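You operate a simulated robot arm through the tools that you are given. There is no shell and no other tool. Be economical: measure what you need, move in short steps, check, and stop when the job is done.

You run a simulated robot arm. Do the job below in one go: nothing can be reset, and whatever is moved stays where it is left.

JOB
Clamp the punnet, add the two small tomatoes from the tray at N25, snap it shut and label it.
Fine: clamp before you snap; the punnet stays clamped in its frame; use the labels and press block beside the frame; the block goes back.

The check looks at the end state, three seconds after you hand in, the way a careful person would. Anything else that was tipped, shoved, dropped, spilled or broken makes it a failure.

ROBOT AND FRAMES
A 6-joint arm with a two-finger parallel gripper, fixed in place. Base frame: the origin is at the foot of the arm, x ahead of it, y to its left, z up; the work surface is at about z = 0. Lengths are in m, angles in degrees, forces in N, time in s.
With the tool pointing down near the work surface it reaches from about 0.12 to 0.5 m from the base axis. Its first joint turns from -72.0 to 72.0 degrees. Payload 0.65 kg.
Tool frame: the origin (TCP) lies between the finger pads and is the grasp point; the fingertips stand 0.025 m ahead of it; z points along the fingers, y is the line along which they close. Largest opening 0.076 m; finger width 0.018, thickness 0.01; the body of the gripper, 0.036 by 0.078 m, starts 0.045 m behind the TCP.
Orientation is told as [roll, pitch, yaw] about the base's x, y, z axes, in that order, counted from this pose: with the fingers straight down and closing along the base's y, the tool's x points along the base's -x, its y along +y and its z along -z.

CONTROLS
- The arm moves only by the tool step_arm. Its argument "plan" is text: rows parted by semicolons, each of 7 numbers parted by spaces: the gripper command, from -1 (shut) to 1 (fully open), values between in proportion, then the shift along the tool's x, y, z in units of 50 mm (1.0 is 50 mm), then the turn, a rotation vector about the tool's x, y, z in units of 5 degrees (1.0 is 5 degrees). In form: claw x y z ax ay az; .... A call has 1 to 8 rows; each row shifts and turns the commanded pose from where the row before left it, along the tool's axes as they then stand. A call with a number of a shift or a turn outside -1 to 1 is refused whole. A row lasts 0.2 s, in which the tool goes at most 0.05 m and 8.6 degrees; a call with a longer step from one row to the next is refused whole, and so is a gripper value outside its range. A pose out of reach is approached as far as the arm can. The call stops where the force on the tool passes 90 N (or 10 N more than at its start, if that is more) or the arm is blocked; 0.2 s more then pass. The fingers move at their own pace (about 0.108 m/s each) and stop on an object; they squeeze with about 29 N. The grip force told is the motor's: it shows also when the fingers shut on nothing. Time passes only in rows, and 0.2 s behind the last, so rows that do not move let the fingers close. The reply holds the time, the measured pose of the TCP, the force on the tool along the base axes, the opening and the grip force, in the units named above and with some noise.
- Cameras (640 x 400 px; columns grow to the right, rows downward): "scene" is fixed at [0.0516, 0.2652, 0.4198]; the picture's right is [-0.84, -0.55, 0.00], its down [-0.25, 0.38, -0.89] and it looks along [0.49, -0.74, -0.45] (base axes); focal length 264 px, centre (320, 200). "wrist" rides on the gripper at [0.058, 0.011, -0.081] in the tool frame; the picture's right is [-0.18, 0.98, 0.00], its down [-0.75, -0.14, -0.64] and it looks along [-0.63, -0.12, 0.77] (tool axes); focal length 243 px, centre (320, 200). There is no depth. A picture from a camera that has moved, and an enlarged one, comes with that camera's place and axes in the base frame and with its lens.
- capture(camera): a new picture of that camera. No time passes.
- inspect(camera, box): a new picture of the part [left, top, right, bottom] of that camera's present view, enlarged. No time passes.
- finish_job(): hands the job in; it is judged then, once.

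Work in short steps. Places have to be worked out from the pictures, the camera data and where the tool is seen: move nearer, look again, correct. Check each grasp and each placing, and mend what went wrong. You have 120 turns and 84 pictures in all, those below and enlarged ones among them. Open the gripper and draw the arm clear of the work before you hand the job in, unless the task says otherwise; then end with one line.

The tools are called after ">>>" by a JSON object that holds its "api" and its "payload". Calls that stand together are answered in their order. step_arm: Moves the arm, as the interface text tells. Its arguments: {"type":"object","properties":{"plan":{"type":"string"}},"required":["plan"]} The other tools are called the same way: capture (camera) takes a picture; inspect (camera, box) takes an enlarged picture of a part of a camera's view; finish_job () hands the job in.

At the start:

```text
clock: 0.0
tool_pos: [0.234, -0.0687, 0.3143]
ee_rot: [0.0, 0.0, 0.0]
wrist_force: [-0.2, -0.2, 0.4]
opening: 0.0759
gripper_force: 0.0
```

scene: 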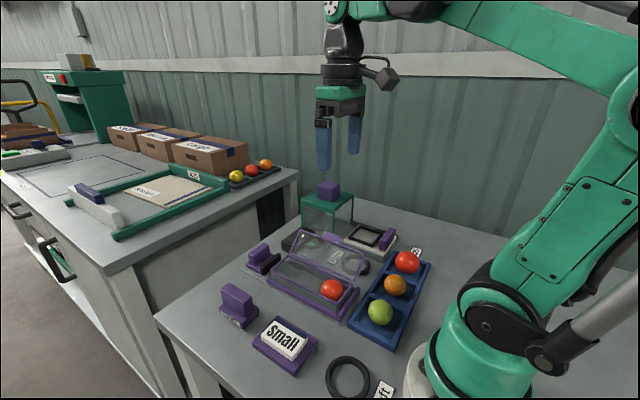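
wrist: 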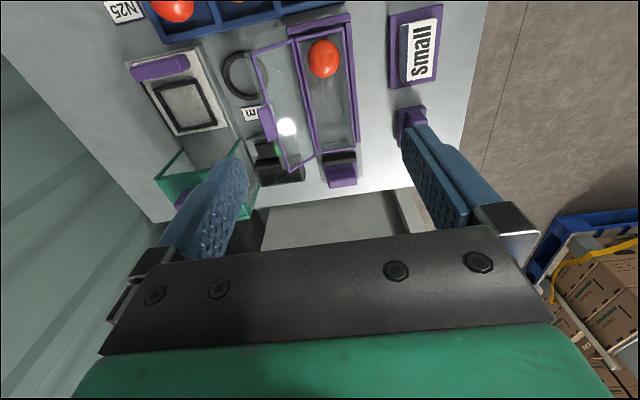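

I'll begin with enlarged views of the work area to identify the parts.

>>> {"api": "inspect", "payload": {"camera": "scene", "box": [200, 170, 440, 320]}}

>>> {"api": "inspect", "payload": {"camera": "scene", "box": [200, 250, 440, 400]}}

>>> {"api": "inspect", "payload": {"camera": "wrist", "box": [100, 0, 460, 225]}}

```text
2.67 times, centred on (320, 245) of scene
camera zoom: at [0.0516, 0.2652, 0.4198], right [-0.84, -0.55, 0.0], down [-0.25, 0.38, -0.89], along [0.49, -0.74, -0.45], focal length 705 px, centre (320, 80)
```

zoom: 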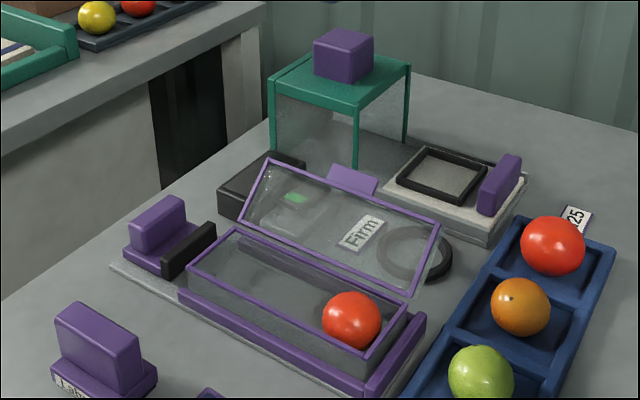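

```text
2.67 times, centred on (320, 325) of scene
camera zoom: at [0.0516, 0.2652, 0.4198], right [-0.84, -0.55, 0.0], down [-0.25, 0.38, -0.89], along [0.49, -0.74, -0.45], focal length 705 px, centre (320, -133)
```

zoom: 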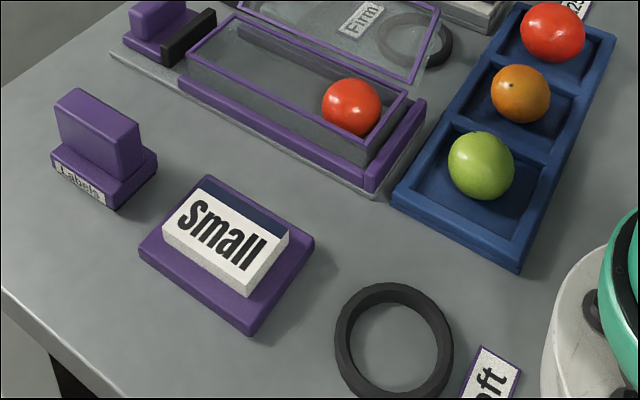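

```text
1.78 times, centred on (280, 112) of wrist
camera zoom: at [0.1756, -0.0565, 0.3936], right [0.18, 0.98, 0.0], down [0.75, -0.14, 0.64], along [0.63, -0.12, -0.77], focal length 431 px, centre (391, 356)
```

zoom: 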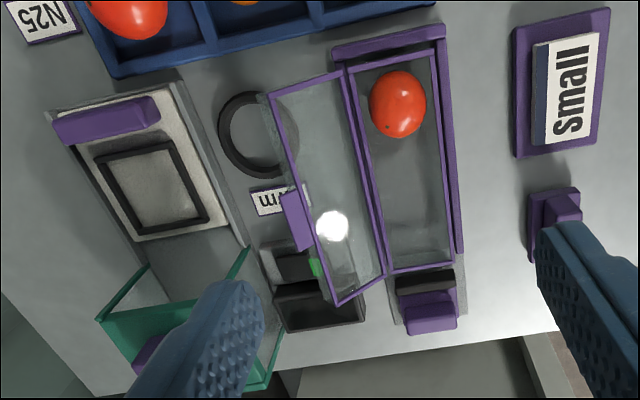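

Zoom in further on the tray, the press block and the left equipment before moving.

>>> {"api": "inspect", "payload": {"camera": "scene", "box": [340, 235, 444, 355]}}

>>> {"api": "inspect", "payload": {"camera": "scene", "box": [210, 270, 320, 380]}}

>>> {"api": "inspect", "payload": {"camera": "scene", "box": [235, 220, 385, 320]}}

```text
3.33 times, centred on (392, 295) of scene
camera zoom: at [0.0516, 0.2652, 0.4198], right [-0.84, -0.55, 0.0], down [-0.25, 0.38, -0.89], along [0.49, -0.74, -0.45], focal length 881 px, centre (80, -117)
```

zoom: 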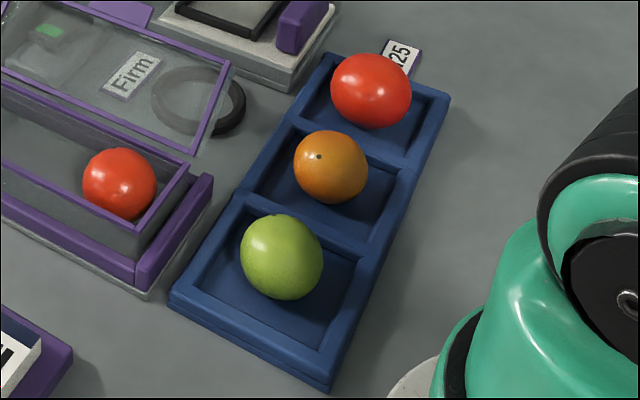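

```text
3.64 times, centred on (265, 325) of scene
camera zoom: at [0.0516, 0.2652, 0.4198], right [-0.84, -0.55, 0.0], down [-0.25, 0.38, -0.89], along [0.49, -0.74, -0.45], focal length 962 px, centre (520, -254)
```

zoom: 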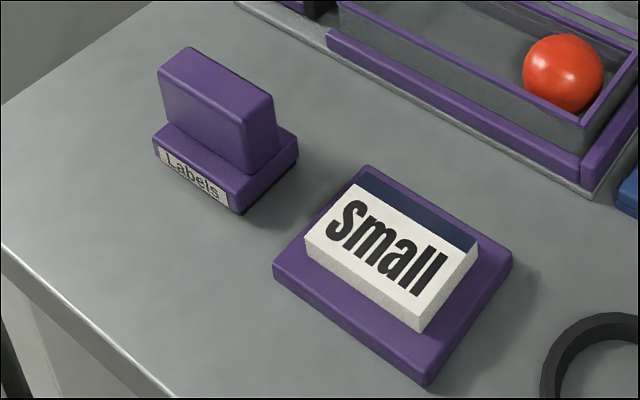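

```text
4.00 times, centred on (310, 270) of scene
camera zoom: at [0.0516, 0.2652, 0.4198], right [-0.84, -0.55, 0.0], down [-0.25, 0.38, -0.89], along [0.49, -0.74, -0.45], focal length 1058 px, centre (360, -80)
```

zoom: 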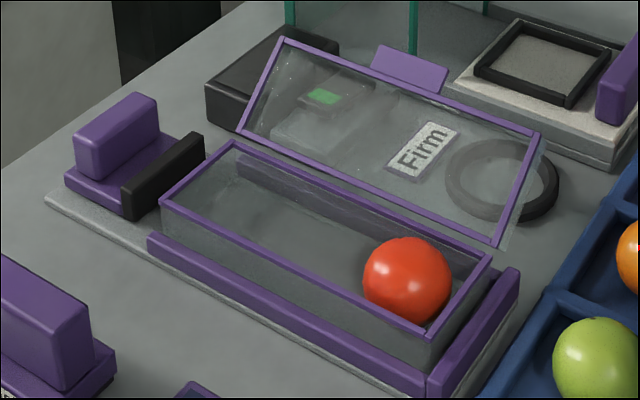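

Red tray fruit measures about 54 mm, and the orange and green ones about 44 mm, like the one already in the punnet. I move the arm back to get a wrist view of the tray and confirm.

>>> {"api": "step_arm", "payload": {"plan": "1 0.9 -0.5 0.4 0 0 0; 1 0.8 -0.5 0.4 0 0 0; 1 0 0 0 0 0 0"}}

>>> {"api": "capture", "payload": {"camera": "wrist"}}

```text
refused: row 1 steps farther than a row can; nothing moved
```

```text
75 pictures are left
camera wrist: at [0.1756, -0.0565, 0.3936], right [0.18, 0.98, 0.0], down [0.75, -0.14, 0.64], along [0.63, -0.12, -0.77], focal length 243 px, centre (320, 200)
```

wrist: 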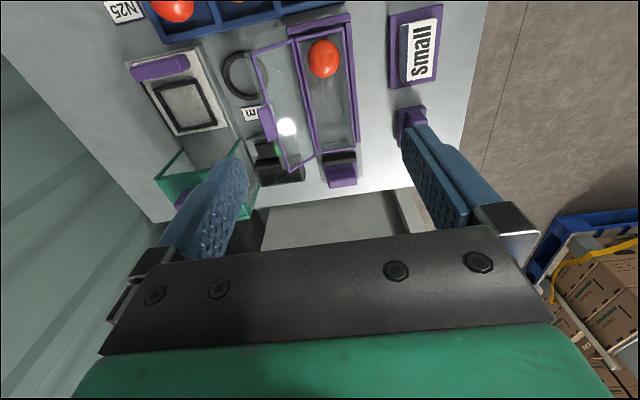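

The total step norm exceeded 50 mm, so I split it into smaller rows and do it again.

>>> {"api": "step_arm", "payload": {"plan": "1 0.6 -0.4 0 0 0 0; 1 0.6 -0.4 0.3 0 0 0; 1 0.6 0 0.5 0 0 0; 1 0 0 0 0 0 0"}}

>>> {"api": "capture", "payload": {"camera": "wrist"}}

```text
clock: 1.0
tool_pos: [0.1443, -0.1104, 0.2737]
ee_rot: [0.0, 0.0, 0.0]
wrist_force: [-0.1, -0.3, 0.4]
opening: 0.076
gripper_force: 0.2
```

```text
74 pictures are left
camera wrist: at [0.0861, -0.0974, 0.3535], right [0.18, 0.98, 0.0], down [0.75, -0.14, 0.64], along [0.63, -0.12, -0.77], focal length 243 px, centre (320, 200)
```

wrist: 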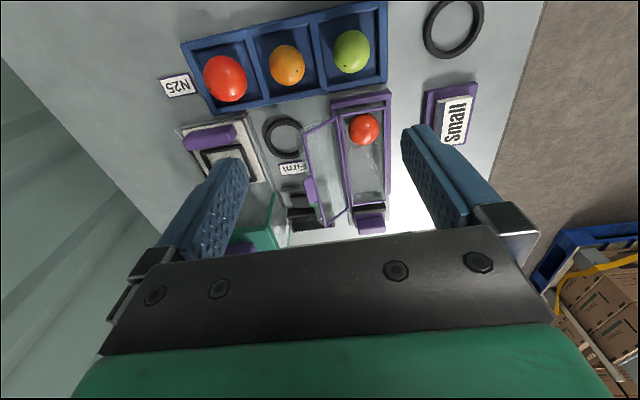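

>>> {"api": "inspect", "payload": {"camera": "wrist", "box": [170, 0, 394, 140]}}

>>> {"api": "inspect", "payload": {"camera": "wrist", "box": [260, 85, 484, 225]}}

```text
2.86 times, centred on (282, 70) of wrist
camera zoom: at [0.0861, -0.0974, 0.3535], right [0.18, 0.98, 0.0], down [0.75, -0.14, 0.64], along [0.63, -0.12, -0.77], focal length 693 px, centre (429, 571)
```

zoom: 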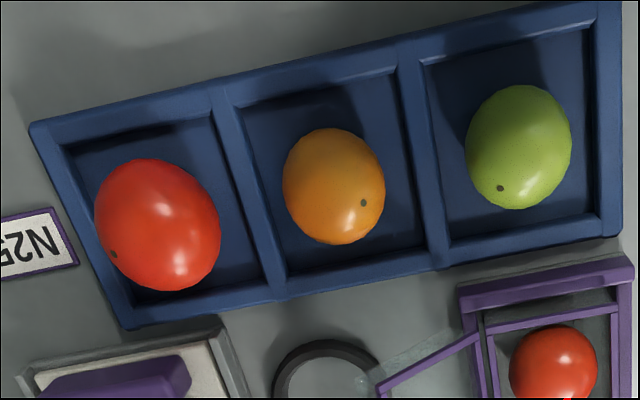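

```text
2.86 times, centred on (372, 155) of wrist
camera zoom: at [0.0861, -0.0974, 0.3535], right [0.18, 0.98, 0.0], down [0.75, -0.14, 0.64], along [0.63, -0.12, -0.77], focal length 693 px, centre (171, 329)
```

zoom: 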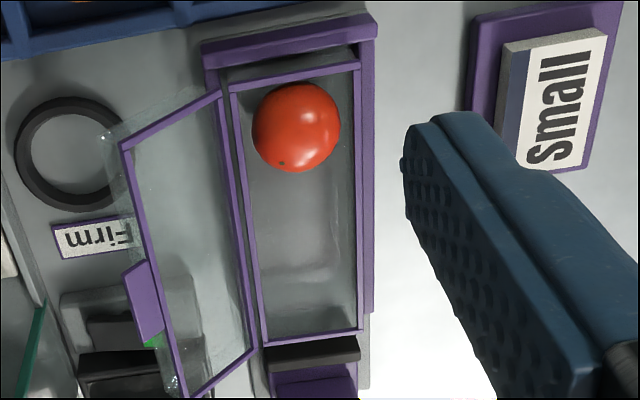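

The red one is the large one, so the two small ones are orange at about (.141,-.148) and green at about (.141,-.070). Next I look at the clamp and the press block.

>>> {"api": "step_arm", "payload": {"plan": "1 -0.7 0.5 0 0 0 0; 1 -0.7 0.5 0.3 0 0 0; 1 -0.7 0 0.6 0 0 0; 1 0 0 0.5 0 0 0; 1 0 0 0 0 0 0"}}

>>> {"api": "capture", "payload": {"camera": "wrist"}}

>>> {"api": "inspect", "payload": {"camera": "wrist", "box": [220, 60, 444, 200]}}

```text
clock: 2.2
tool_pos: [0.2481, -0.0587, 0.2039]
ee_rot: [-0.1, -0.1, 0.1]
wrist_force: [-0.3, 0.0, 0.3]
opening: 0.076
gripper_force: 0.1
```

```text
71 pictures are left
camera wrist: at [0.1897, -0.0478, 0.284], right [0.18, 0.98, 0.0], down [0.75, -0.14, 0.64], along [0.63, -0.12, -0.77], focal length 243 px, centre (320, 200)
```

wrist: 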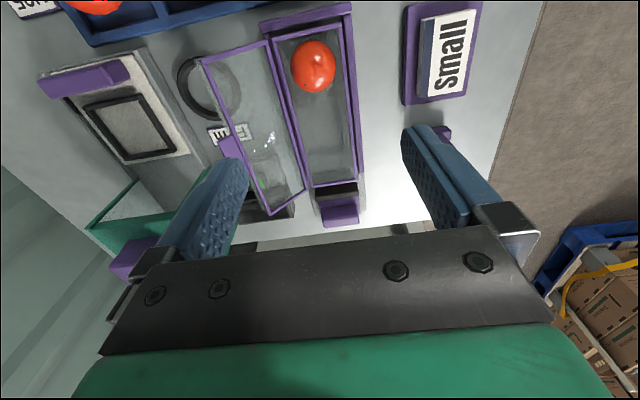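

```text
2.86 times, centred on (332, 130) of wrist
camera zoom: at [0.1897, -0.0478, 0.284], right [0.18, 0.98, 0.0], down [0.75, -0.14, 0.64], along [0.63, -0.12, -0.77], focal length 693 px, centre (286, 400)
```

zoom: 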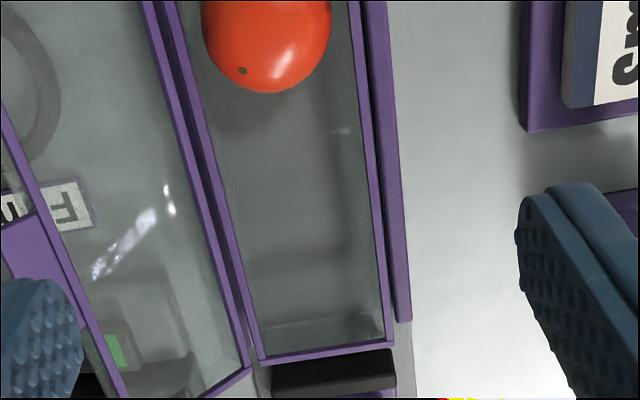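

The gap between pad and punnet is roughly 10 mm. I move forward for a closer view of the clamp handle.

>>> {"api": "step_arm", "payload": {"plan": "1 -0.8 0 0 0 0 0; 1 -0.8 0 0 0 0 0; 1 0 0 0 0 0 0"}}

>>> {"api": "inspect", "payload": {"camera": "wrist", "box": [230, 30, 454, 170]}}

>>> {"api": "inspect", "payload": {"camera": "scene", "box": [235, 225, 315, 275]}}

```text
clock: 3.0
tool_pos: [0.3291, -0.0593, 0.2021]
ee_rot: [0.0, 0.1, -0.1]
wrist_force: [-0.2, -0.6, 0.1]
opening: 0.0758
gripper_force: 0.0
```

```text
2.86 times, centred on (342, 100) of wrist
camera zoom: at [0.2703, -0.0463, 0.2822], right [0.18, 0.98, 0.0], down [0.75, -0.14, 0.64], along [0.63, -0.12, -0.77], focal length 693 px, centre (257, 486)
```

zoom: 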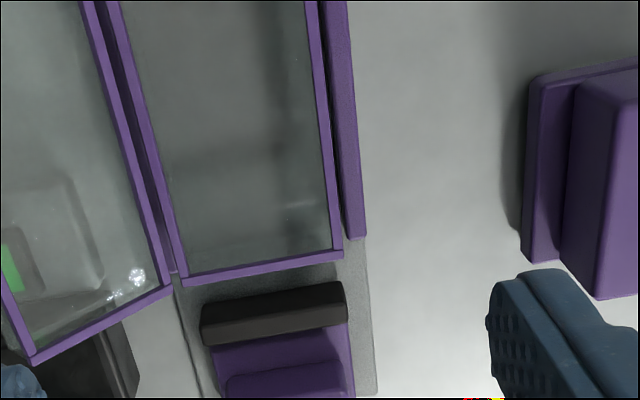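

```text
8.00 times, centred on (275, 250) of scene
camera zoom: at [0.0516, 0.2652, 0.4198], right [-0.84, -0.55, 0.0], down [-0.25, 0.38, -0.89], along [0.49, -0.74, -0.45], focal length 2115 px, centre (680, -200)
```

zoom: 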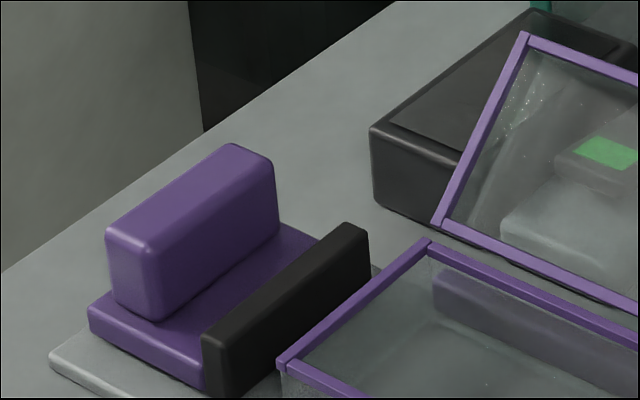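

Handle's outer face should be near x≈.42, y≈-.06, top z≈.05. I shut the fingers, go beyond it to x≈.455 and lower partway, then check.

>>> {"api": "step_arm", "payload": {"plan": "-1 -0.85 0 0 0 0 0; -1 -0.85 0 0 0 0 0; -1 -0.82 0 0 0 0 0; -1 0 0 0.9 0 0 0; -1 0 0 0.8 0 0 0; -1 0 0 0.4 0 0 0; -1 0 0 0 0 0 0"}}

>>> {"api": "inspect", "payload": {"camera": "scene", "box": [215, 190, 335, 290]}}

>>> {"api": "capture", "payload": {"camera": "wrist"}}

```text
clock: 4.6
tool_pos: [0.4552, -0.0608, 0.0996]
ee_rot: [0.0, 0.0, 0.0]
wrist_force: [-0.7, 0.9, 0.1]
opening: 0.0001
gripper_force: 23.4
```

```text
4.00 times, centred on (275, 240) of scene
camera zoom: at [0.0516, 0.2652, 0.4198], right [-0.84, -0.55, 0.0], down [-0.25, 0.38, -0.89], along [0.49, -0.74, -0.45], focal length 1058 px, centre (500, 40)
```

zoom: 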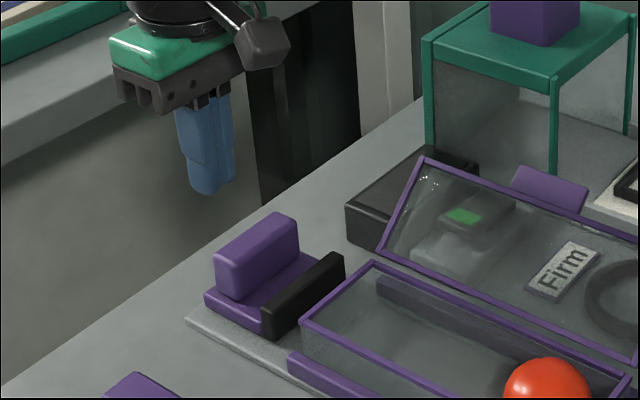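

```text
66 pictures are left
camera wrist: at [0.3963, -0.0468, 0.1798], right [0.18, 0.98, 0.0], down [0.75, -0.14, 0.64], along [0.63, -0.12, -0.77], focal length 243 px, centre (320, 200)
```

wrist: 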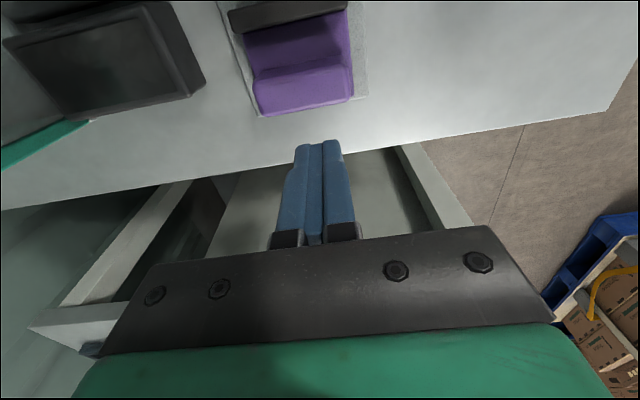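

The nearer view puts the handle at about x .422–.44, further out than I estimated. I shift out to x≈.473, then lower to push height.

>>> {"api": "step_arm", "payload": {"plan": "-1 -0.36 0 0 0 0 0; -1 0 0 0.5 0 0 0; -1 0 0 0.35 0 0 0; -1 0 0 0 0 0 0"}}

>>> {"api": "inspect", "payload": {"camera": "scene", "box": [215, 190, 335, 290]}}

```text
clock: 5.6
tool_pos: [0.4728, -0.0573, 0.0573]
ee_rot: [0.1, 0.0, 0.0]
wrist_force: [0.9, -1.6, -0.1]
opening: 0.0
gripper_force: 23.5
```

```text
4.00 times, centred on (275, 240) of scene
camera zoom: at [0.0516, 0.2652, 0.4198], right [-0.84, -0.55, 0.0], down [-0.25, 0.38, -0.89], along [0.49, -0.74, -0.45], focal length 1058 px, centre (500, 40)
```

zoom: 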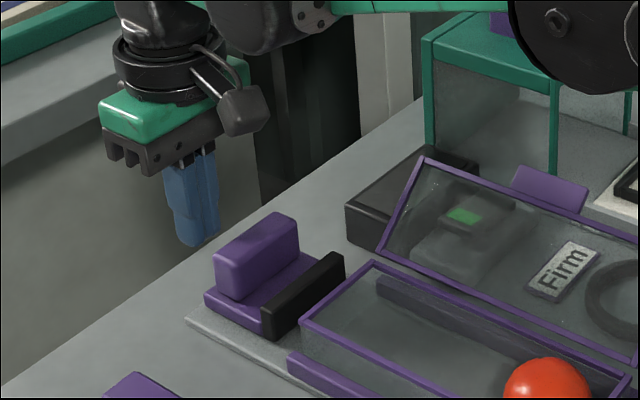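

Clear of the handle. Now I push toward -x in small steps, watching the force.

>>> {"api": "step_arm", "payload": {"plan": "-1 0.2 0 0 0 0 0; -1 0.2 0 0 0 0 0; -1 0.2 0 0 0 0 0; -1 0.1 0 0 0 0 0; -1 0 0 0 0 0 0"}}

>>> {"api": "inspect", "payload": {"camera": "scene", "box": [215, 190, 335, 290]}}

```text
clock: 6.8
tool_pos: [0.4378, -0.0576, 0.0565]
ee_rot: [0.0, 0.0, 0.1]
wrist_force: [2.4, 1.1, -1.1]
opening: 0.0
gripper_force: 23.7
```

```text
4.00 times, centred on (275, 240) of scene
camera zoom: at [0.0516, 0.2652, 0.4198], right [-0.84, -0.55, 0.0], down [-0.25, 0.38, -0.89], along [0.49, -0.74, -0.45], focal length 1058 px, centre (500, 40)
```

zoom: 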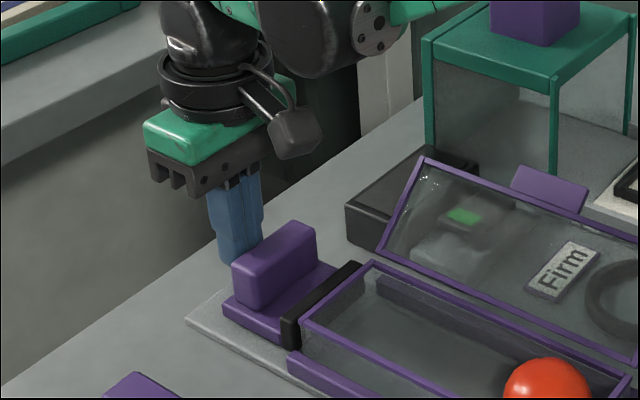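

The carriage slides and the pad is now next to the punnet. I push on in 3 mm steps until the force builds.

>>> {"api": "step_arm", "payload": {"plan": "-1 0.06 0 0 0 0 0; -1 0.06 0 0 0 0 0; -1 0 0 0 0 0 0"}}

```text
clock: 7.6
tool_pos: [0.432, -0.0596, 0.0562]
ee_rot: [0.0, -0.1, 0.0]
wrist_force: [0.9, 1.9, 0.0]
opening: 0.0003
gripper_force: 24.0
```

>>> {"api": "step_arm", "payload": {"plan": "-1 0.06 0 0 0 0 0; -1 0 0 0 0 0 0"}}

>>> {"api": "inspect", "payload": {"camera": "scene", "box": [235, 220, 355, 320]}}

```text
clock: 8.2
tool_pos: [0.4291, -0.0581, 0.0563]
ee_rot: [0.1, 0.0, 0.0]
wrist_force: [2.7, 1.3, -1.8]
opening: 0.0
gripper_force: 23.8
```

```text
4.00 times, centred on (295, 270) of scene
camera zoom: at [0.0516, 0.2652, 0.4198], right [-0.84, -0.55, 0.0], down [-0.25, 0.38, -0.89], along [0.49, -0.74, -0.45], focal length 1058 px, centre (420, -80)
```

zoom: 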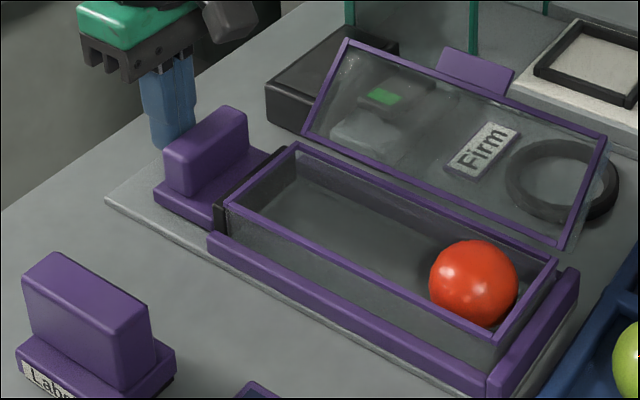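

Almost touching; continue in 3 mm steps to find the contact force.

>>> {"api": "step_arm", "payload": {"plan": "-1 0.06 0 0 0 0 0; -1 0.06 0 0 0 0 0; -1 0 0 0 0 0 0"}}

>>> {"api": "inspect", "payload": {"camera": "scene", "box": [235, 220, 355, 320]}}

```text
clock: 9.0
tool_pos: [0.4272, -0.0602, 0.0569]
ee_rot: [-0.1, -1.3, 0.1]
wrist_force: [78.6, -1.7, 14.6]
opening: 0.0
gripper_force: 23.7
```

```text
4.00 times, centred on (295, 270) of scene
camera zoom: at [0.0516, 0.2652, 0.4198], right [-0.84, -0.55, 0.0], down [-0.25, 0.38, -0.89], along [0.49, -0.74, -0.45], focal length 1058 px, centre (420, -80)
```

zoom: 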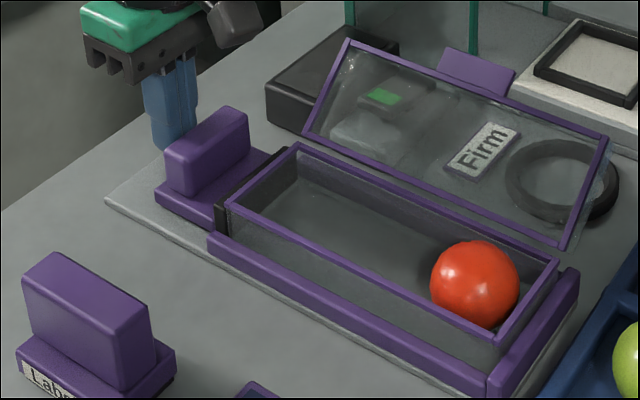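

Force jumped to 79 N with no further travel: clamped. I back off, rise, and check it holds.

>>> {"api": "step_arm", "payload": {"plan": "-1 -0.3 0 0 0 0 0; -1 -0.3 0 0 0 0 0; -1 0 0 -0.9 0 0 0; -1 0 0 -0.9 0 0 0; -1 0 0 -0.9 0 0 0; -1 0.9 0 0 0 0 0; 0.4 0.9 0 0 0 0 0; 0.4 0.8 0 0 0 0 0"}}

>>> {"api": "inspect", "payload": {"camera": "scene", "box": [235, 220, 355, 320]}}

>>> {"api": "capture", "payload": {"camera": "wrist"}}

```text
clock: 10.8
tool_pos: [0.3205, -0.0617, 0.1915]
ee_rot: [0.1, 0.1, 0.0]
wrist_force: [-0.1, -0.6, 0.3]
opening: 0.0532
gripper_force: 0.0
```

```text
4.00 times, centred on (295, 270) of scene
camera zoom: at [0.0516, 0.2652, 0.4198], right [-0.84, -0.55, 0.0], down [-0.25, 0.38, -0.89], along [0.49, -0.74, -0.45], focal length 1058 px, centre (420, -80)
```

zoom: 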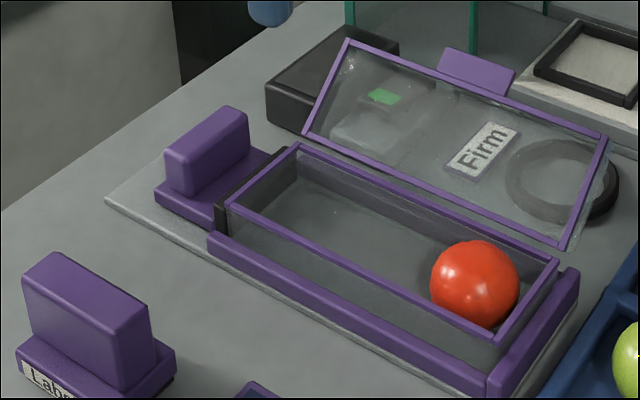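

```text
60 pictures are left
camera wrist: at [0.2631, -0.0494, 0.2715], right [0.18, 0.98, 0.0], down [0.75, -0.14, 0.64], along [0.63, -0.12, -0.77], focal length 243 px, centre (320, 200)
```

wrist: 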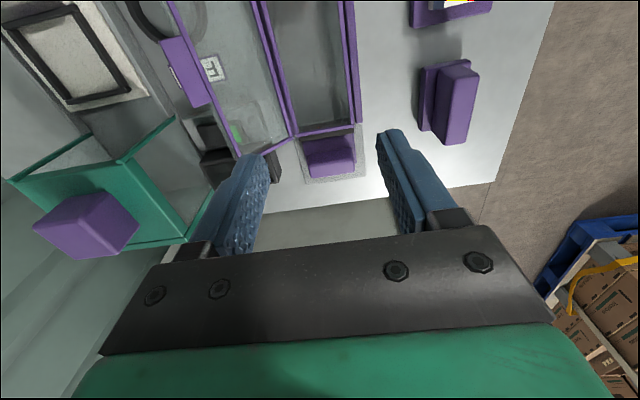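

The clamp holds without the arm. Now to the green tomato: translate over it at z≈.19 and begin the -90° yaw so the fingers close along x.

>>> {"api": "step_arm", "payload": {"plan": "0.5 0.9 0 0 0 0 1; 0.5 0.894 -0.078 0 0 0 1; 0.5 0.88 -0.15 0 0 0 1; 0.5 0.86 -0.23 0 0 0 1; 0.5 0 0 0 0 0 1; 0.5 0 0 0 0 0 1; 0.5 0 0 0 0 0 1; 0.5 0 0 0 0 0 1"}}

>>> {"api": "step_arm", "payload": {"plan": "0.5 0 0 0 0 0 1; 0.5 0 0 0 0 0 1; 0.5 0 0 0 0 0 1; 0.5 0 0 0 0 0 1; 0.5 0 0 0 0 0 1; 0.5 0 0 0 0 0 1; 0.5 0 0 0 0 0 1; 0.5 0 0 0 0 0 1"}}

>>> {"api": "step_arm", "payload": {"plan": "0.5 0 0 0 0 0 1; 0.5 0 0 0 0 0 1; 0.5 0 0 0 0 0 0"}}

>>> {"api": "capture", "payload": {"camera": "wrist"}}

```text
clock: 12.6
tool_pos: [0.1438, -0.0584, 0.1903]
ee_rot: [-0.1, 0.0, -40.1]
wrist_force: [-0.5, 0.4, 0.4]
opening: 0.0568
gripper_force: 0.2
```

```text
clock: 14.4
tool_pos: [0.1452, -0.0578, 0.191]
ee_rot: [0.0, 0.0, -80.1]
wrist_force: [0.0, -0.7, 0.7]
opening: 0.0569
gripper_force: 0.2
```

```text
clock: 15.2
tool_pos: [0.1438, -0.0591, 0.19]
ee_rot: [0.0, 0.0, -90.0]
wrist_force: [0.0, 0.4, 0.2]
opening: 0.0569
gripper_force: 0.0
```

```text
59 pictures are left
camera wrist: at [0.155, 0.0007, 0.2706], right [0.98, -0.19, 0.0], down [-0.14, -0.75, 0.64], along [-0.12, -0.63, -0.77], focal length 243 px, centre (320, 200)
```

wrist: 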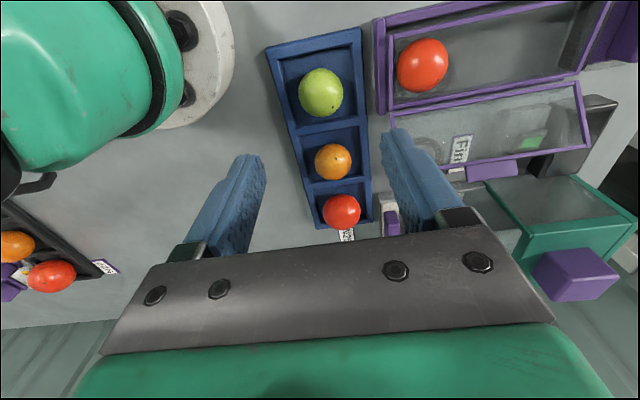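

Green refined to (.142,-.069). I align and descend, stopping at TCP z≈.034.

>>> {"api": "step_arm", "payload": {"plan": "0.5 -0.2 -0.04 0 0 0 0; 0.5 0 0 0.9 0 0 0; 0.5 0 0 0.9 0 0 0; 0.5 0 0 0.5 0 0 0; 0.5 0 0 0 0 0 0"}}

>>> {"api": "capture", "payload": {"camera": "wrist"}}

>>> {"api": "inspect", "payload": {"camera": "scene", "box": [310, 220, 450, 340]}}

```text
clock: 16.4
tool_pos: [0.1427, -0.0669, 0.0727]
ee_rot: [0.0, 0.0, -90.0]
wrist_force: [0.4, -0.7, -0.3]
opening: 0.0571
gripper_force: 0.1
```

```text
58 pictures are left
camera wrist: at [0.1539, -0.007, 0.1536], right [0.98, -0.18, 0.0], down [-0.14, -0.75, 0.64], along [-0.12, -0.63, -0.77], focal length 243 px, centre (320, 200)
```

wrist: 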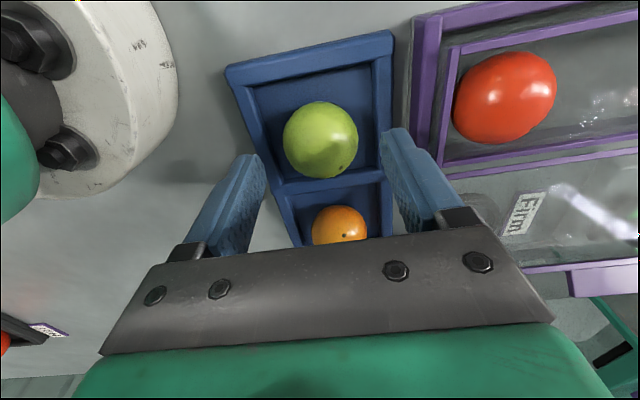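

```text
3.33 times, centred on (380, 280) of scene
camera zoom: at [0.0516, 0.2652, 0.4198], right [-0.84, -0.55, 0.0], down [-0.25, 0.38, -0.89], along [0.49, -0.74, -0.45], focal length 881 px, centre (120, -67)
```

zoom: 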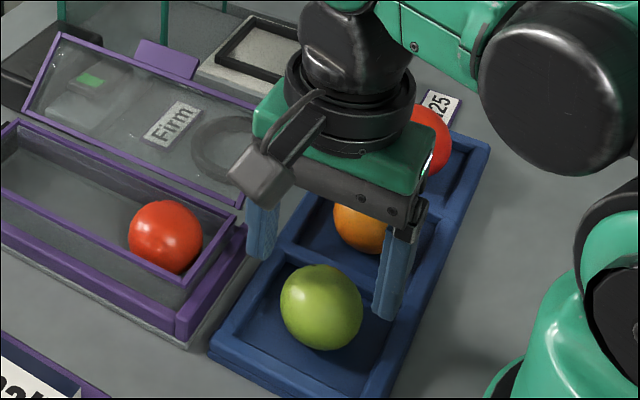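

Alignment is good, but a cell is only about 66 mm wide inside, so I narrow the opening to 50 mm and stop at TCP z≈.043, then close.

>>> {"api": "step_arm", "payload": {"plan": "0.32 0 0 0 0 0 0; 0.32 0 0 0.3 0 0 0; 0.32 0 0 0.3 0 0 0; 0.32 0 0 0 0 0 0"}}

>>> {"api": "capture", "payload": {"camera": "wrist"}}

```text
clock: 17.4
tool_pos: [0.147, -0.0705, 0.047]
ee_rot: [0.1, 0.0, -90.0]
wrist_force: [0.2, -0.7, 0.6]
opening: 0.05
gripper_force: 0.0
```

```text
56 pictures are left
camera wrist: at [0.1566, -0.0106, 0.1267], right [0.98, -0.18, 0.0], down [-0.14, -0.75, 0.64], along [-0.12, -0.63, -0.77], focal length 243 px, centre (320, 200)
```

wrist: 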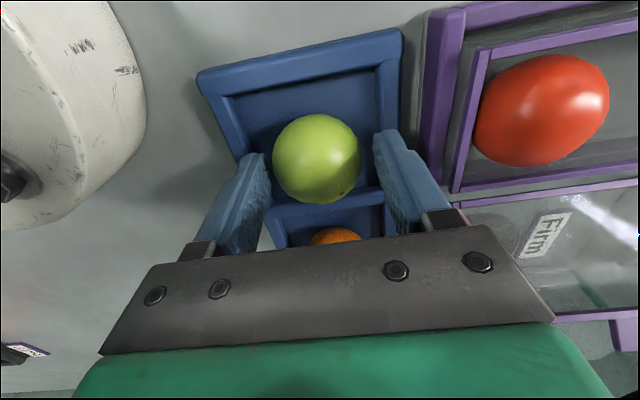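

The measured pose differs a little from the command (x .147); I wait a row to see whether it is settling or a limit.

>>> {"api": "step_arm", "payload": {"plan": "0.32 0 0 0 0 0 0"}}

```text
clock: 17.8
tool_pos: [0.1459, -0.0702, 0.0473]
ee_rot: [-0.1, 0.0, -90.1]
wrist_force: [0.5, 0.5, 0.9]
opening: 0.0505
gripper_force: 0.1
```

It's a reach limit close to the base, but the position (.146,-.070) still straddles the tomato. I close gently there.

>>> {"api": "step_arm", "payload": {"plan": "-0.1 0 0 0 0 0 0; -0.1 0 0 0 0 0 0; -0.1 0 0 0 0 0 0"}}

>>> {"api": "capture", "payload": {"camera": "wrist"}}

```text
clock: 18.6
tool_pos: [0.1455, -0.07, 0.0463]
ee_rot: [0.1, 0.0, -90.0]
wrist_force: [0.6, 0.1, 0.2]
opening: 0.0429
gripper_force: 16.0
```

```text
55 pictures are left
camera wrist: at [0.1566, -0.0105, 0.1267], right [0.98, -0.18, 0.0], down [-0.14, -0.75, 0.64], along [-0.12, -0.63, -0.77], focal length 243 px, centre (320, 200)
```

wrist: 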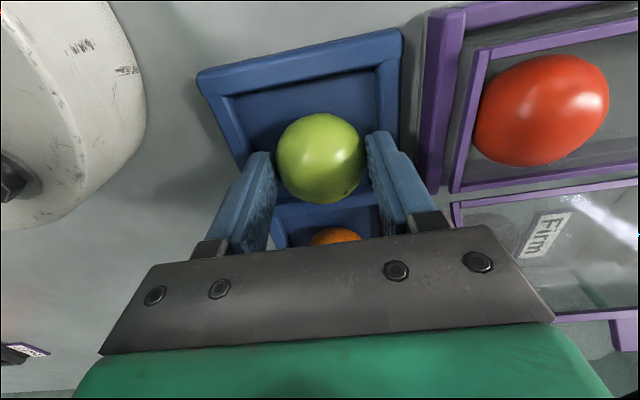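

Gripped: opening .043, 16 N. Lift slowly.

>>> {"api": "step_arm", "payload": {"plan": "-0.1 0 0 -0.3 0 0 0; -0.1 0 0 -0.5 0 0 0; -0.1 0 0 -0.6 0 0 0; -0.1 0 0 -0.6 0 0 0; -0.1 0 0 0 0 0 0"}}

>>> {"api": "capture", "payload": {"camera": "wrist"}}

```text
clock: 19.8
tool_pos: [0.1399, -0.0678, 0.146]
ee_rot: [0.0, 0.0, -90.0]
wrist_force: [-0.1, -0.2, 0.8]
opening: 0.0341
gripper_force: 0.1
```

```text
54 pictures are left
camera wrist: at [0.1507, -0.0082, 0.2258], right [0.98, -0.18, 0.0], down [-0.14, -0.75, 0.64], along [-0.12, -0.63, -0.77], focal length 243 px, centre (320, 200)
```

wrist: 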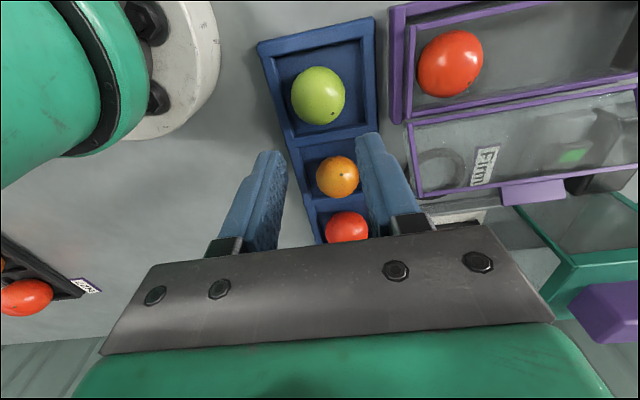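

The tomato slipped out and stayed in its cell, because the grip was too near the tips. A diagonal yaw (-45°) gives more finger room in the cell, and a 10° inward tilt should ease the reach limit, so I reorient at height.

>>> {"api": "step_arm", "payload": {"plan": "0.32 0 0 0 0 0 -1; 0.32 0 0 0 0 0 -1; 0.32 0 0 0 0 0 -1; 0.32 0 0 0 0 0 -1; 0.32 0 0 0 0 0 -1; 0.32 0 0 0 0 0 -1; 0.32 0 0 0 0 0 -1; 0.32 0 0 0 0 0 -1"}}

>>> {"api": "step_arm", "payload": {"plan": "0.32 0 0 0 0 0 -1; 0.32 0 0 0 0 1 0; 0.32 0 0 0 0 1 0; 0.32 0 0 0 0 0 0"}}

>>> {"api": "capture", "payload": {"camera": "wrist"}}

```text
clock: 21.6
tool_pos: [0.1417, -0.0679, 0.146]
ee_rot: [0.0, 0.1, -49.9]
wrist_force: [-0.3, 0.9, 0.8]
opening: 0.0501
gripper_force: 0.0
```

```text
clock: 22.6
tool_pos: [0.1405, -0.0677, 0.1461]
ee_rot: [0.1, 10.1, -45.0]
wrist_force: [0.4, -0.1, 0.5]
opening: 0.0502
gripper_force: 0.1
```

```text
53 pictures are left
camera wrist: at [0.1188, -0.0288, 0.2356], right [0.82, 0.57, -0.03], down [0.5, -0.7, 0.5], along [0.26, -0.43, -0.86], focal length 243 px, centre (320, 200)
```

wrist: 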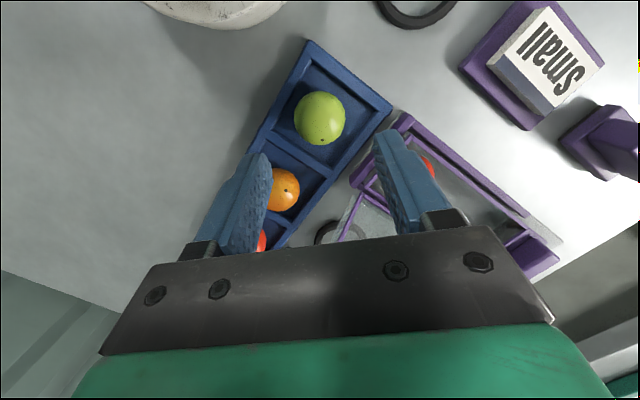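

Aligned over the green tomato. Descend vertically to TCP z≈.036.

>>> {"api": "step_arm", "payload": {"plan": "0.32 -0.095 0 0.54 0 0 0; 0.32 -0.095 0 0.54 0 0 0; 0.32 -0.095 0 0.54 0 0 0; 0.32 -0.095 0 0.54 0 0 0; 0.32 0 0 0 0 0 0"}}

>>> {"api": "capture", "payload": {"camera": "wrist"}}

```text
clock: 23.8
tool_pos: [0.1422, -0.0703, 0.0421]
ee_rot: [0.0, 10.0, -45.0]
wrist_force: [0.1, 0.6, 0.2]
opening: 0.0501
gripper_force: 0.1
out of reach, approached as far as the arm can: row 4
```

```text
52 pictures are left
camera wrist: at [0.1191, -0.03, 0.1309], right [0.82, 0.57, -0.03], down [0.5, -0.7, 0.5], along [0.26, -0.43, -0.86], focal length 243 px, centre (320, 200)
```

wrist: 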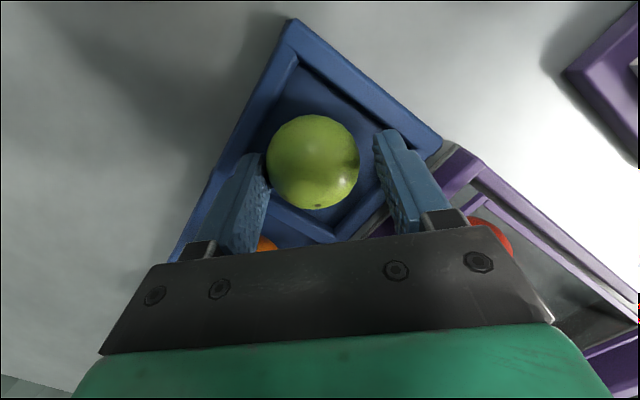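

The tilt helped (z .042). I add another 10° of tilt and lower a bit more.

>>> {"api": "step_arm", "payload": {"plan": "0.32 -0.02 0 0 0 1 0; 0.32 -0.02 0 0 0 1 0; 0.32 -0.05 0 0.13 0 0 0; 0.32 0 0 0 0 0 0"}}

>>> {"api": "capture", "payload": {"camera": "wrist"}}

```text
clock: 24.8
tool_pos: [0.1452, -0.0727, 0.0397]
ee_rot: [0.0, 20.0, -45.0]
wrist_force: [0.3, 0.1, -0.5]
opening: 0.0501
gripper_force: 0.1
out of reach, approached as far as the arm can: row 3
```

```text
51 pictures are left
camera wrist: at [0.1349, -0.044, 0.1354], right [0.82, 0.57, -0.06], down [0.56, -0.76, 0.35], along [0.15, -0.32, -0.94], focal length 243 px, centre (320, 200)
```

wrist: 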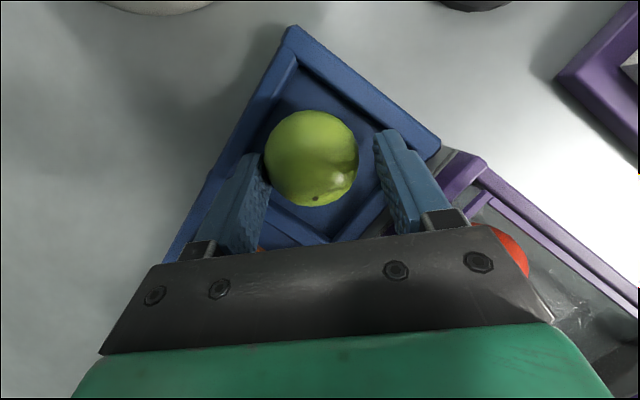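

The tips are now 11 mm below the tomato's centre, with the pads centred on it. Close.

>>> {"api": "step_arm", "payload": {"plan": "-0.4 0 0 0 0 0 0; -0.4 0 0 0 0 0 0; -0.4 0 0 0 0 0 0"}}

>>> {"api": "step_arm", "payload": {"plan": "-0.4 0.08 0 -0.22 0 0 0; -0.4 0.12 0 -0.35 0 0 0; -0.4 0.15 0 -0.4 0 0 0; -0.4 0.15 0 -0.4 0 0 0; -0.4 0 0 0 0 0 0"}}

>>> {"api": "capture", "payload": {"camera": "wrist"}}

```text
clock: 25.6
tool_pos: [0.1468, -0.0727, 0.0402]
ee_rot: [0.0, 20.0, -45.1]
wrist_force: [1.2, 0.1, 0.0]
opening: 0.042
gripper_force: 15.8
```

```text
clock: 26.8
tool_pos: [0.1463, -0.0715, 0.1131]
ee_rot: [0.0, 20.0, -45.0]
wrist_force: [0.0, -0.1, -0.9]
opening: 0.042
gripper_force: 15.2
```

```text
50 pictures are left
camera wrist: at [0.1349, -0.0437, 0.2079], right [0.82, 0.57, -0.06], down [0.56, -0.76, 0.35], along [0.15, -0.32, -0.94], focal length 243 px, centre (320, 200)
```

wrist: 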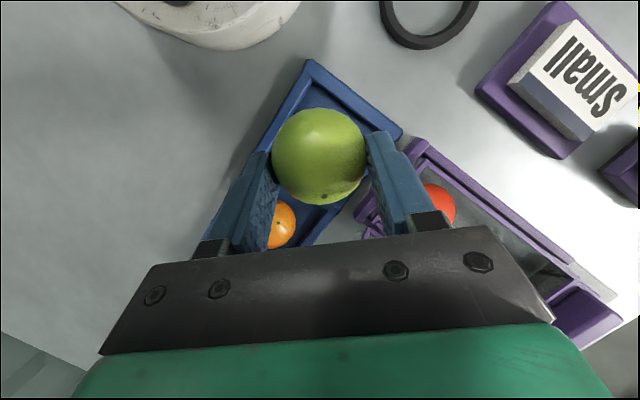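

Holding it firmly. I lift more, remove the tilt, and yaw back to -90°.

>>> {"api": "step_arm", "payload": {"plan": "-0.4 0.195 0 -0.535 0 0 0; -0.4 0.195 0 -0.535 0 0 0; -0.4 0 0 0 0 -1 0; -0.4 0 0 0 0 -1 0; -0.4 0 0 0 0 -1 0; -0.4 0 0 0 0 -1 0; -0.4 0 0 0 0 0 1; -0.4 0 0 0 0 0 1"}}

>>> {"api": "step_arm", "payload": {"plan": "-0.4 0 0 0 0 0 1; -0.4 0 0 0 0 0 1; -0.4 0 0 0 0 0 1; -0.4 0 0 0 0 0 1; -0.4 0 0 0 0 0 1; -0.4 0 0 0 0 0 1; -0.4 0 0 0 0 0 1; -0.4 0 0 0 0 0 0"}}

```text
clock: 28.6
tool_pos: [0.1455, -0.0715, 0.1688]
ee_rot: [-0.1, 0.0, -55.1]
wrist_force: [-0.8, -0.1, -0.7]
opening: 0.042
gripper_force: 16.0
```

```text
clock: 30.4
tool_pos: [0.1463, -0.0708, 0.1692]
ee_rot: [0.0, -0.1, -90.1]
wrist_force: [-0.4, 0.3, -0.5]
opening: 0.0423
gripper_force: 15.9
```

Grip intact. Move over the punnet's far part (x≈.325, y≈-.061) and look.

>>> {"api": "step_arm", "payload": {"plan": "-0.4 0.05 0.895 0 0 0 0; -0.4 0.05 0.895 0 0 0 0; -0.4 0.05 0.895 0 0 0 0; -0.4 0.05 0.895 0 0 0 0; -0.4 0 0 0.8 0 0 0; -0.4 0 0 0 0 0 0"}}

>>> {"api": "capture", "payload": {"camera": "wrist"}}

>>> {"api": "inspect", "payload": {"camera": "scene", "box": [235, 200, 375, 320]}}

```text
clock: 31.8
tool_pos: [0.3246, -0.0586, 0.1306]
ee_rot: [-0.1, 0.1, -90.0]
wrist_force: [-0.5, 0.0, -0.2]
opening: 0.042
gripper_force: 15.5
```

```text
49 pictures are left
camera wrist: at [0.3348, -0.0002, 0.2097], right [0.98, -0.18, 0.0], down [-0.14, -0.75, 0.64], along [-0.12, -0.63, -0.77], focal length 243 px, centre (320, 200)
```

wrist: 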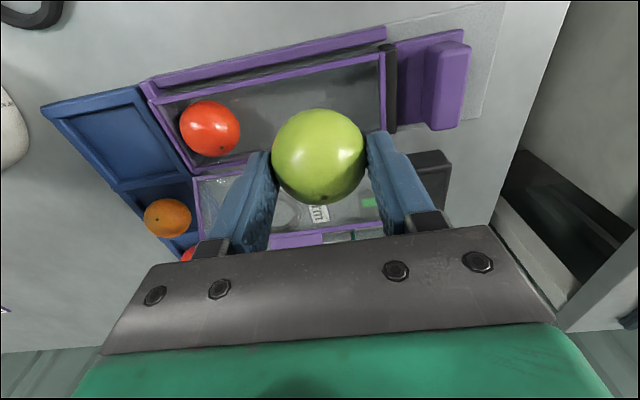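

```text
3.33 times, centred on (305, 260) of scene
camera zoom: at [0.0516, 0.2652, 0.4198], right [-0.84, -0.55, 0.0], down [-0.25, 0.38, -0.89], along [0.49, -0.74, -0.45], focal length 881 px, centre (370, 0)
```

zoom: 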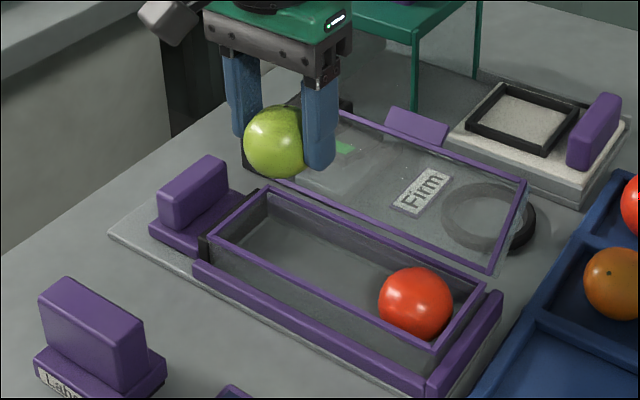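

Punnet rim runs x≈.210–.368, y≈-.091…-.031. I lower the green tomato at x≈.325, y≈-.061 to TCP z≈.046.

>>> {"api": "step_arm", "payload": {"plan": "-0.4 -0.05 0 0.45 0 0 0; -0.4 0 0 0.45 0 0 0; -0.4 0 0 0.4 0 0 0; -0.4 0 0 0.2 0 0 0; -0.4 0 0 0.15 0 0 0; -0.4 0 0 0 0 0 0"}}

>>> {"api": "capture", "payload": {"camera": "wrist"}}

>>> {"api": "inspect", "payload": {"camera": "scene", "box": [235, 200, 375, 320]}}

```text
clock: 33.2
tool_pos: [0.3259, -0.0627, 0.0483]
ee_rot: [0.1, -0.1, -90.0]
wrist_force: [0.1, -0.4, -0.7]
opening: 0.042
gripper_force: 15.9
```

```text
47 pictures are left
camera wrist: at [0.3356, -0.0036, 0.1285], right [0.98, -0.18, 0.0], down [-0.14, -0.75, 0.64], along [-0.12, -0.63, -0.77], focal length 243 px, centre (320, 200)
```

wrist: 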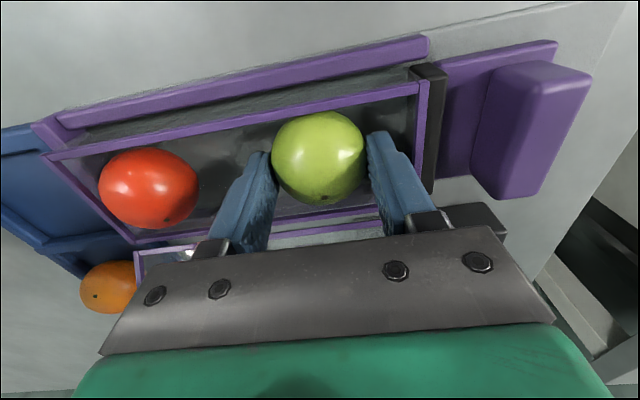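

```text
3.33 times, centred on (305, 260) of scene
camera zoom: at [0.0516, 0.2652, 0.4198], right [-0.84, -0.55, 0.0], down [-0.25, 0.38, -0.89], along [0.49, -0.74, -0.45], focal length 881 px, centre (370, 0)
```

zoom: 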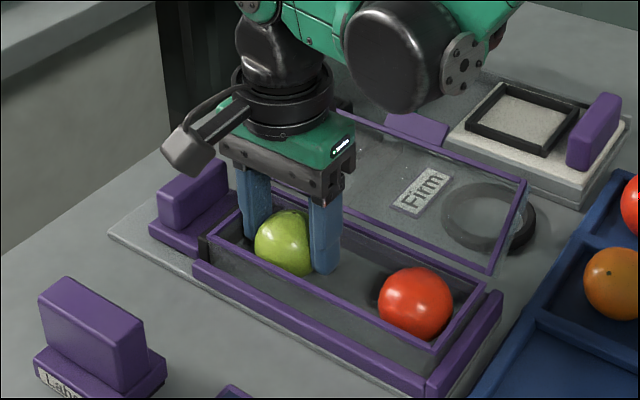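

There's about 12 mm of space past the outer finger, so I shift 6 mm outward and lower gently to touch down.

>>> {"api": "step_arm", "payload": {"plan": "-0.4 0.03 0.12 0 0 0 0; -0.4 0 0 0.06 0 0 0; -0.4 0 0 0.04 0 0 0; -0.4 0 0 0 0 0 0"}}

```text
clock: 34.2
tool_pos: [0.3305, -0.0623, 0.0436]
ee_rot: [-0.1, -0.1, -89.9]
wrist_force: [0.0, 2.2, 15.3]
opening: 0.0418
gripper_force: 16.7
```

Touch-down felt (15 N). Release to a 50 mm opening and lift straight up.

>>> {"api": "step_arm", "payload": {"plan": "0.25 0 0 0 0 0 0; 0.25 0 0 0 0 0 0; 0.25 0 0 -0.4 0 0 0; 0.25 0 0 -0.6 0 0 0; 0.25 0 0 -0.6 0 0 0; 0.25 0 0 0 0 0 0"}}

>>> {"api": "capture", "payload": {"camera": "wrist"}}

```text
clock: 35.6
tool_pos: [0.3311, -0.0635, 0.123]
ee_rot: [0.0, 0.1, -90.0]
wrist_force: [0.1, -0.4, 1.0]
opening: 0.0474
gripper_force: 0.0
```

```text
45 pictures are left
camera wrist: at [0.3417, -0.0039, 0.2029], right [0.98, -0.18, 0.0], down [-0.14, -0.75, 0.64], along [-0.12, -0.63, -0.77], focal length 243 px, centre (320, 200)
```

wrist: 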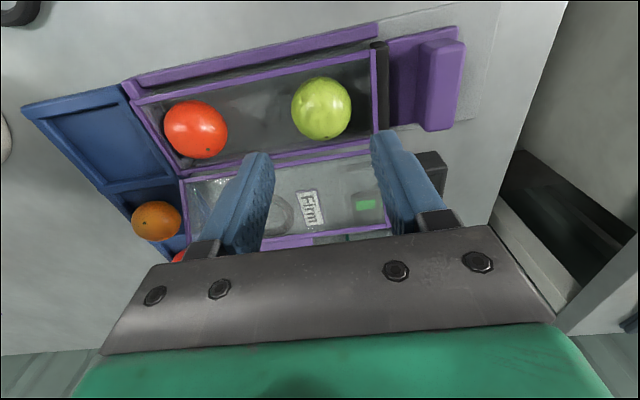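

Green sits at x≈.331; the free middle gap is ~45 mm. I nudge green about 8 mm toward the far wall with shut fingers to make room.

>>> {"api": "step_arm", "payload": {"plan": "-1 0 -0.72 0 0 0 0; -1 0 0 0 0 0 0; -1 0 0 0.7 0 0 0; -1 0 0 0.7 0 0 0; -1 0 0.12 0 0 0 0; -1 0 0.13 0 0 0 0; -1 0 0 0 0 0 0"}}

>>> {"api": "capture", "payload": {"camera": "wrist"}}

```text
clock: 37.2
tool_pos: [0.3065, -0.0639, 0.052]
ee_rot: [-0.1, 0.1, -90.0]
wrist_force: [0.0, -0.4, -0.4]
opening: 0.0
gripper_force: 23.7
```

```text
44 pictures are left
camera wrist: at [0.3181, -0.0037, 0.1324], right [0.98, -0.18, 0.0], down [-0.14, -0.75, 0.64], along [-0.12, -0.63, -0.77], focal length 243 px, centre (320, 200)
```

wrist: 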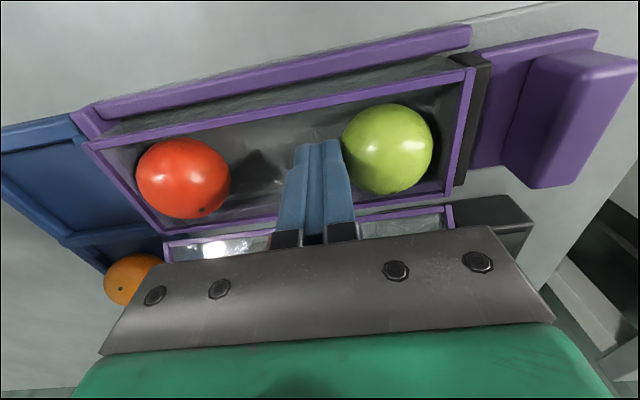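

Room is now ~52 mm. Rise and travel to above the orange tomato, then yaw to -45°.

>>> {"api": "step_arm", "payload": {"plan": "-1 0 0 -0.8 0 0 0; -1 0 0 -0.8 0 0 0; -1 0 0 -0.8 0 0 0; 0.32 -0.42 -0.83 0 0 0 0; 0.32 -0.42 -0.83 0 0 0 0; 0.32 -0.42 -0.83 0 0 0 0; 0.32 -0.42 -0.82 0 0 0 0; 0.32 0 0 0 0 0 -1"}}

>>> {"api": "step_arm", "payload": {"plan": "0.32 0 0 0 0 0 -1; 0.32 0 0 0 0 0 -1; 0.32 0 0 0 0 0 -1; 0.32 0 0 0 0 0 -1; 0.32 0 0 0 0 0 -1; 0.32 0 0 0 0 0 -1; 0.32 0 0 0 0 0 -1; 0.32 0 0 0 0 0 -1"}}

>>> {"api": "capture", "payload": {"camera": "wrist"}}

```text
clock: 39.0
tool_pos: [0.1421, -0.1464, 0.1718]
ee_rot: [0.0, 0.0, -84.9]
wrist_force: [0.7, 0.0, 0.1]
opening: 0.0501
gripper_force: 0.0
```

```text
clock: 40.8
tool_pos: [0.1415, -0.1464, 0.172]
ee_rot: [0.0, -0.1, -44.8]
wrist_force: [0.3, -0.9, 0.6]
opening: 0.0505
gripper_force: 0.1
```

```text
43 pictures are left
camera wrist: at [0.1086, -0.0963, 0.252], right [0.82, 0.57, 0.0], down [0.43, -0.63, 0.64], along [0.36, -0.53, -0.77], focal length 243 px, centre (320, 200)
```

wrist: 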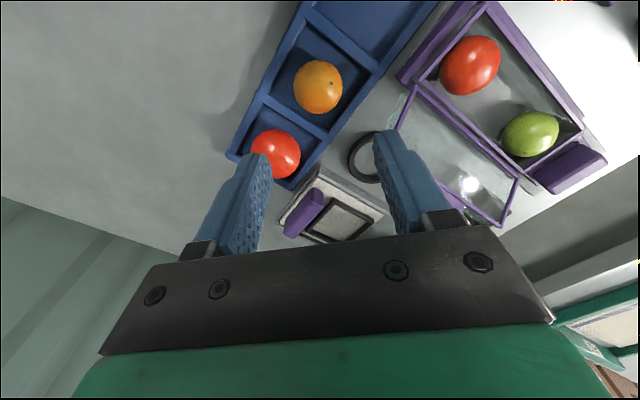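

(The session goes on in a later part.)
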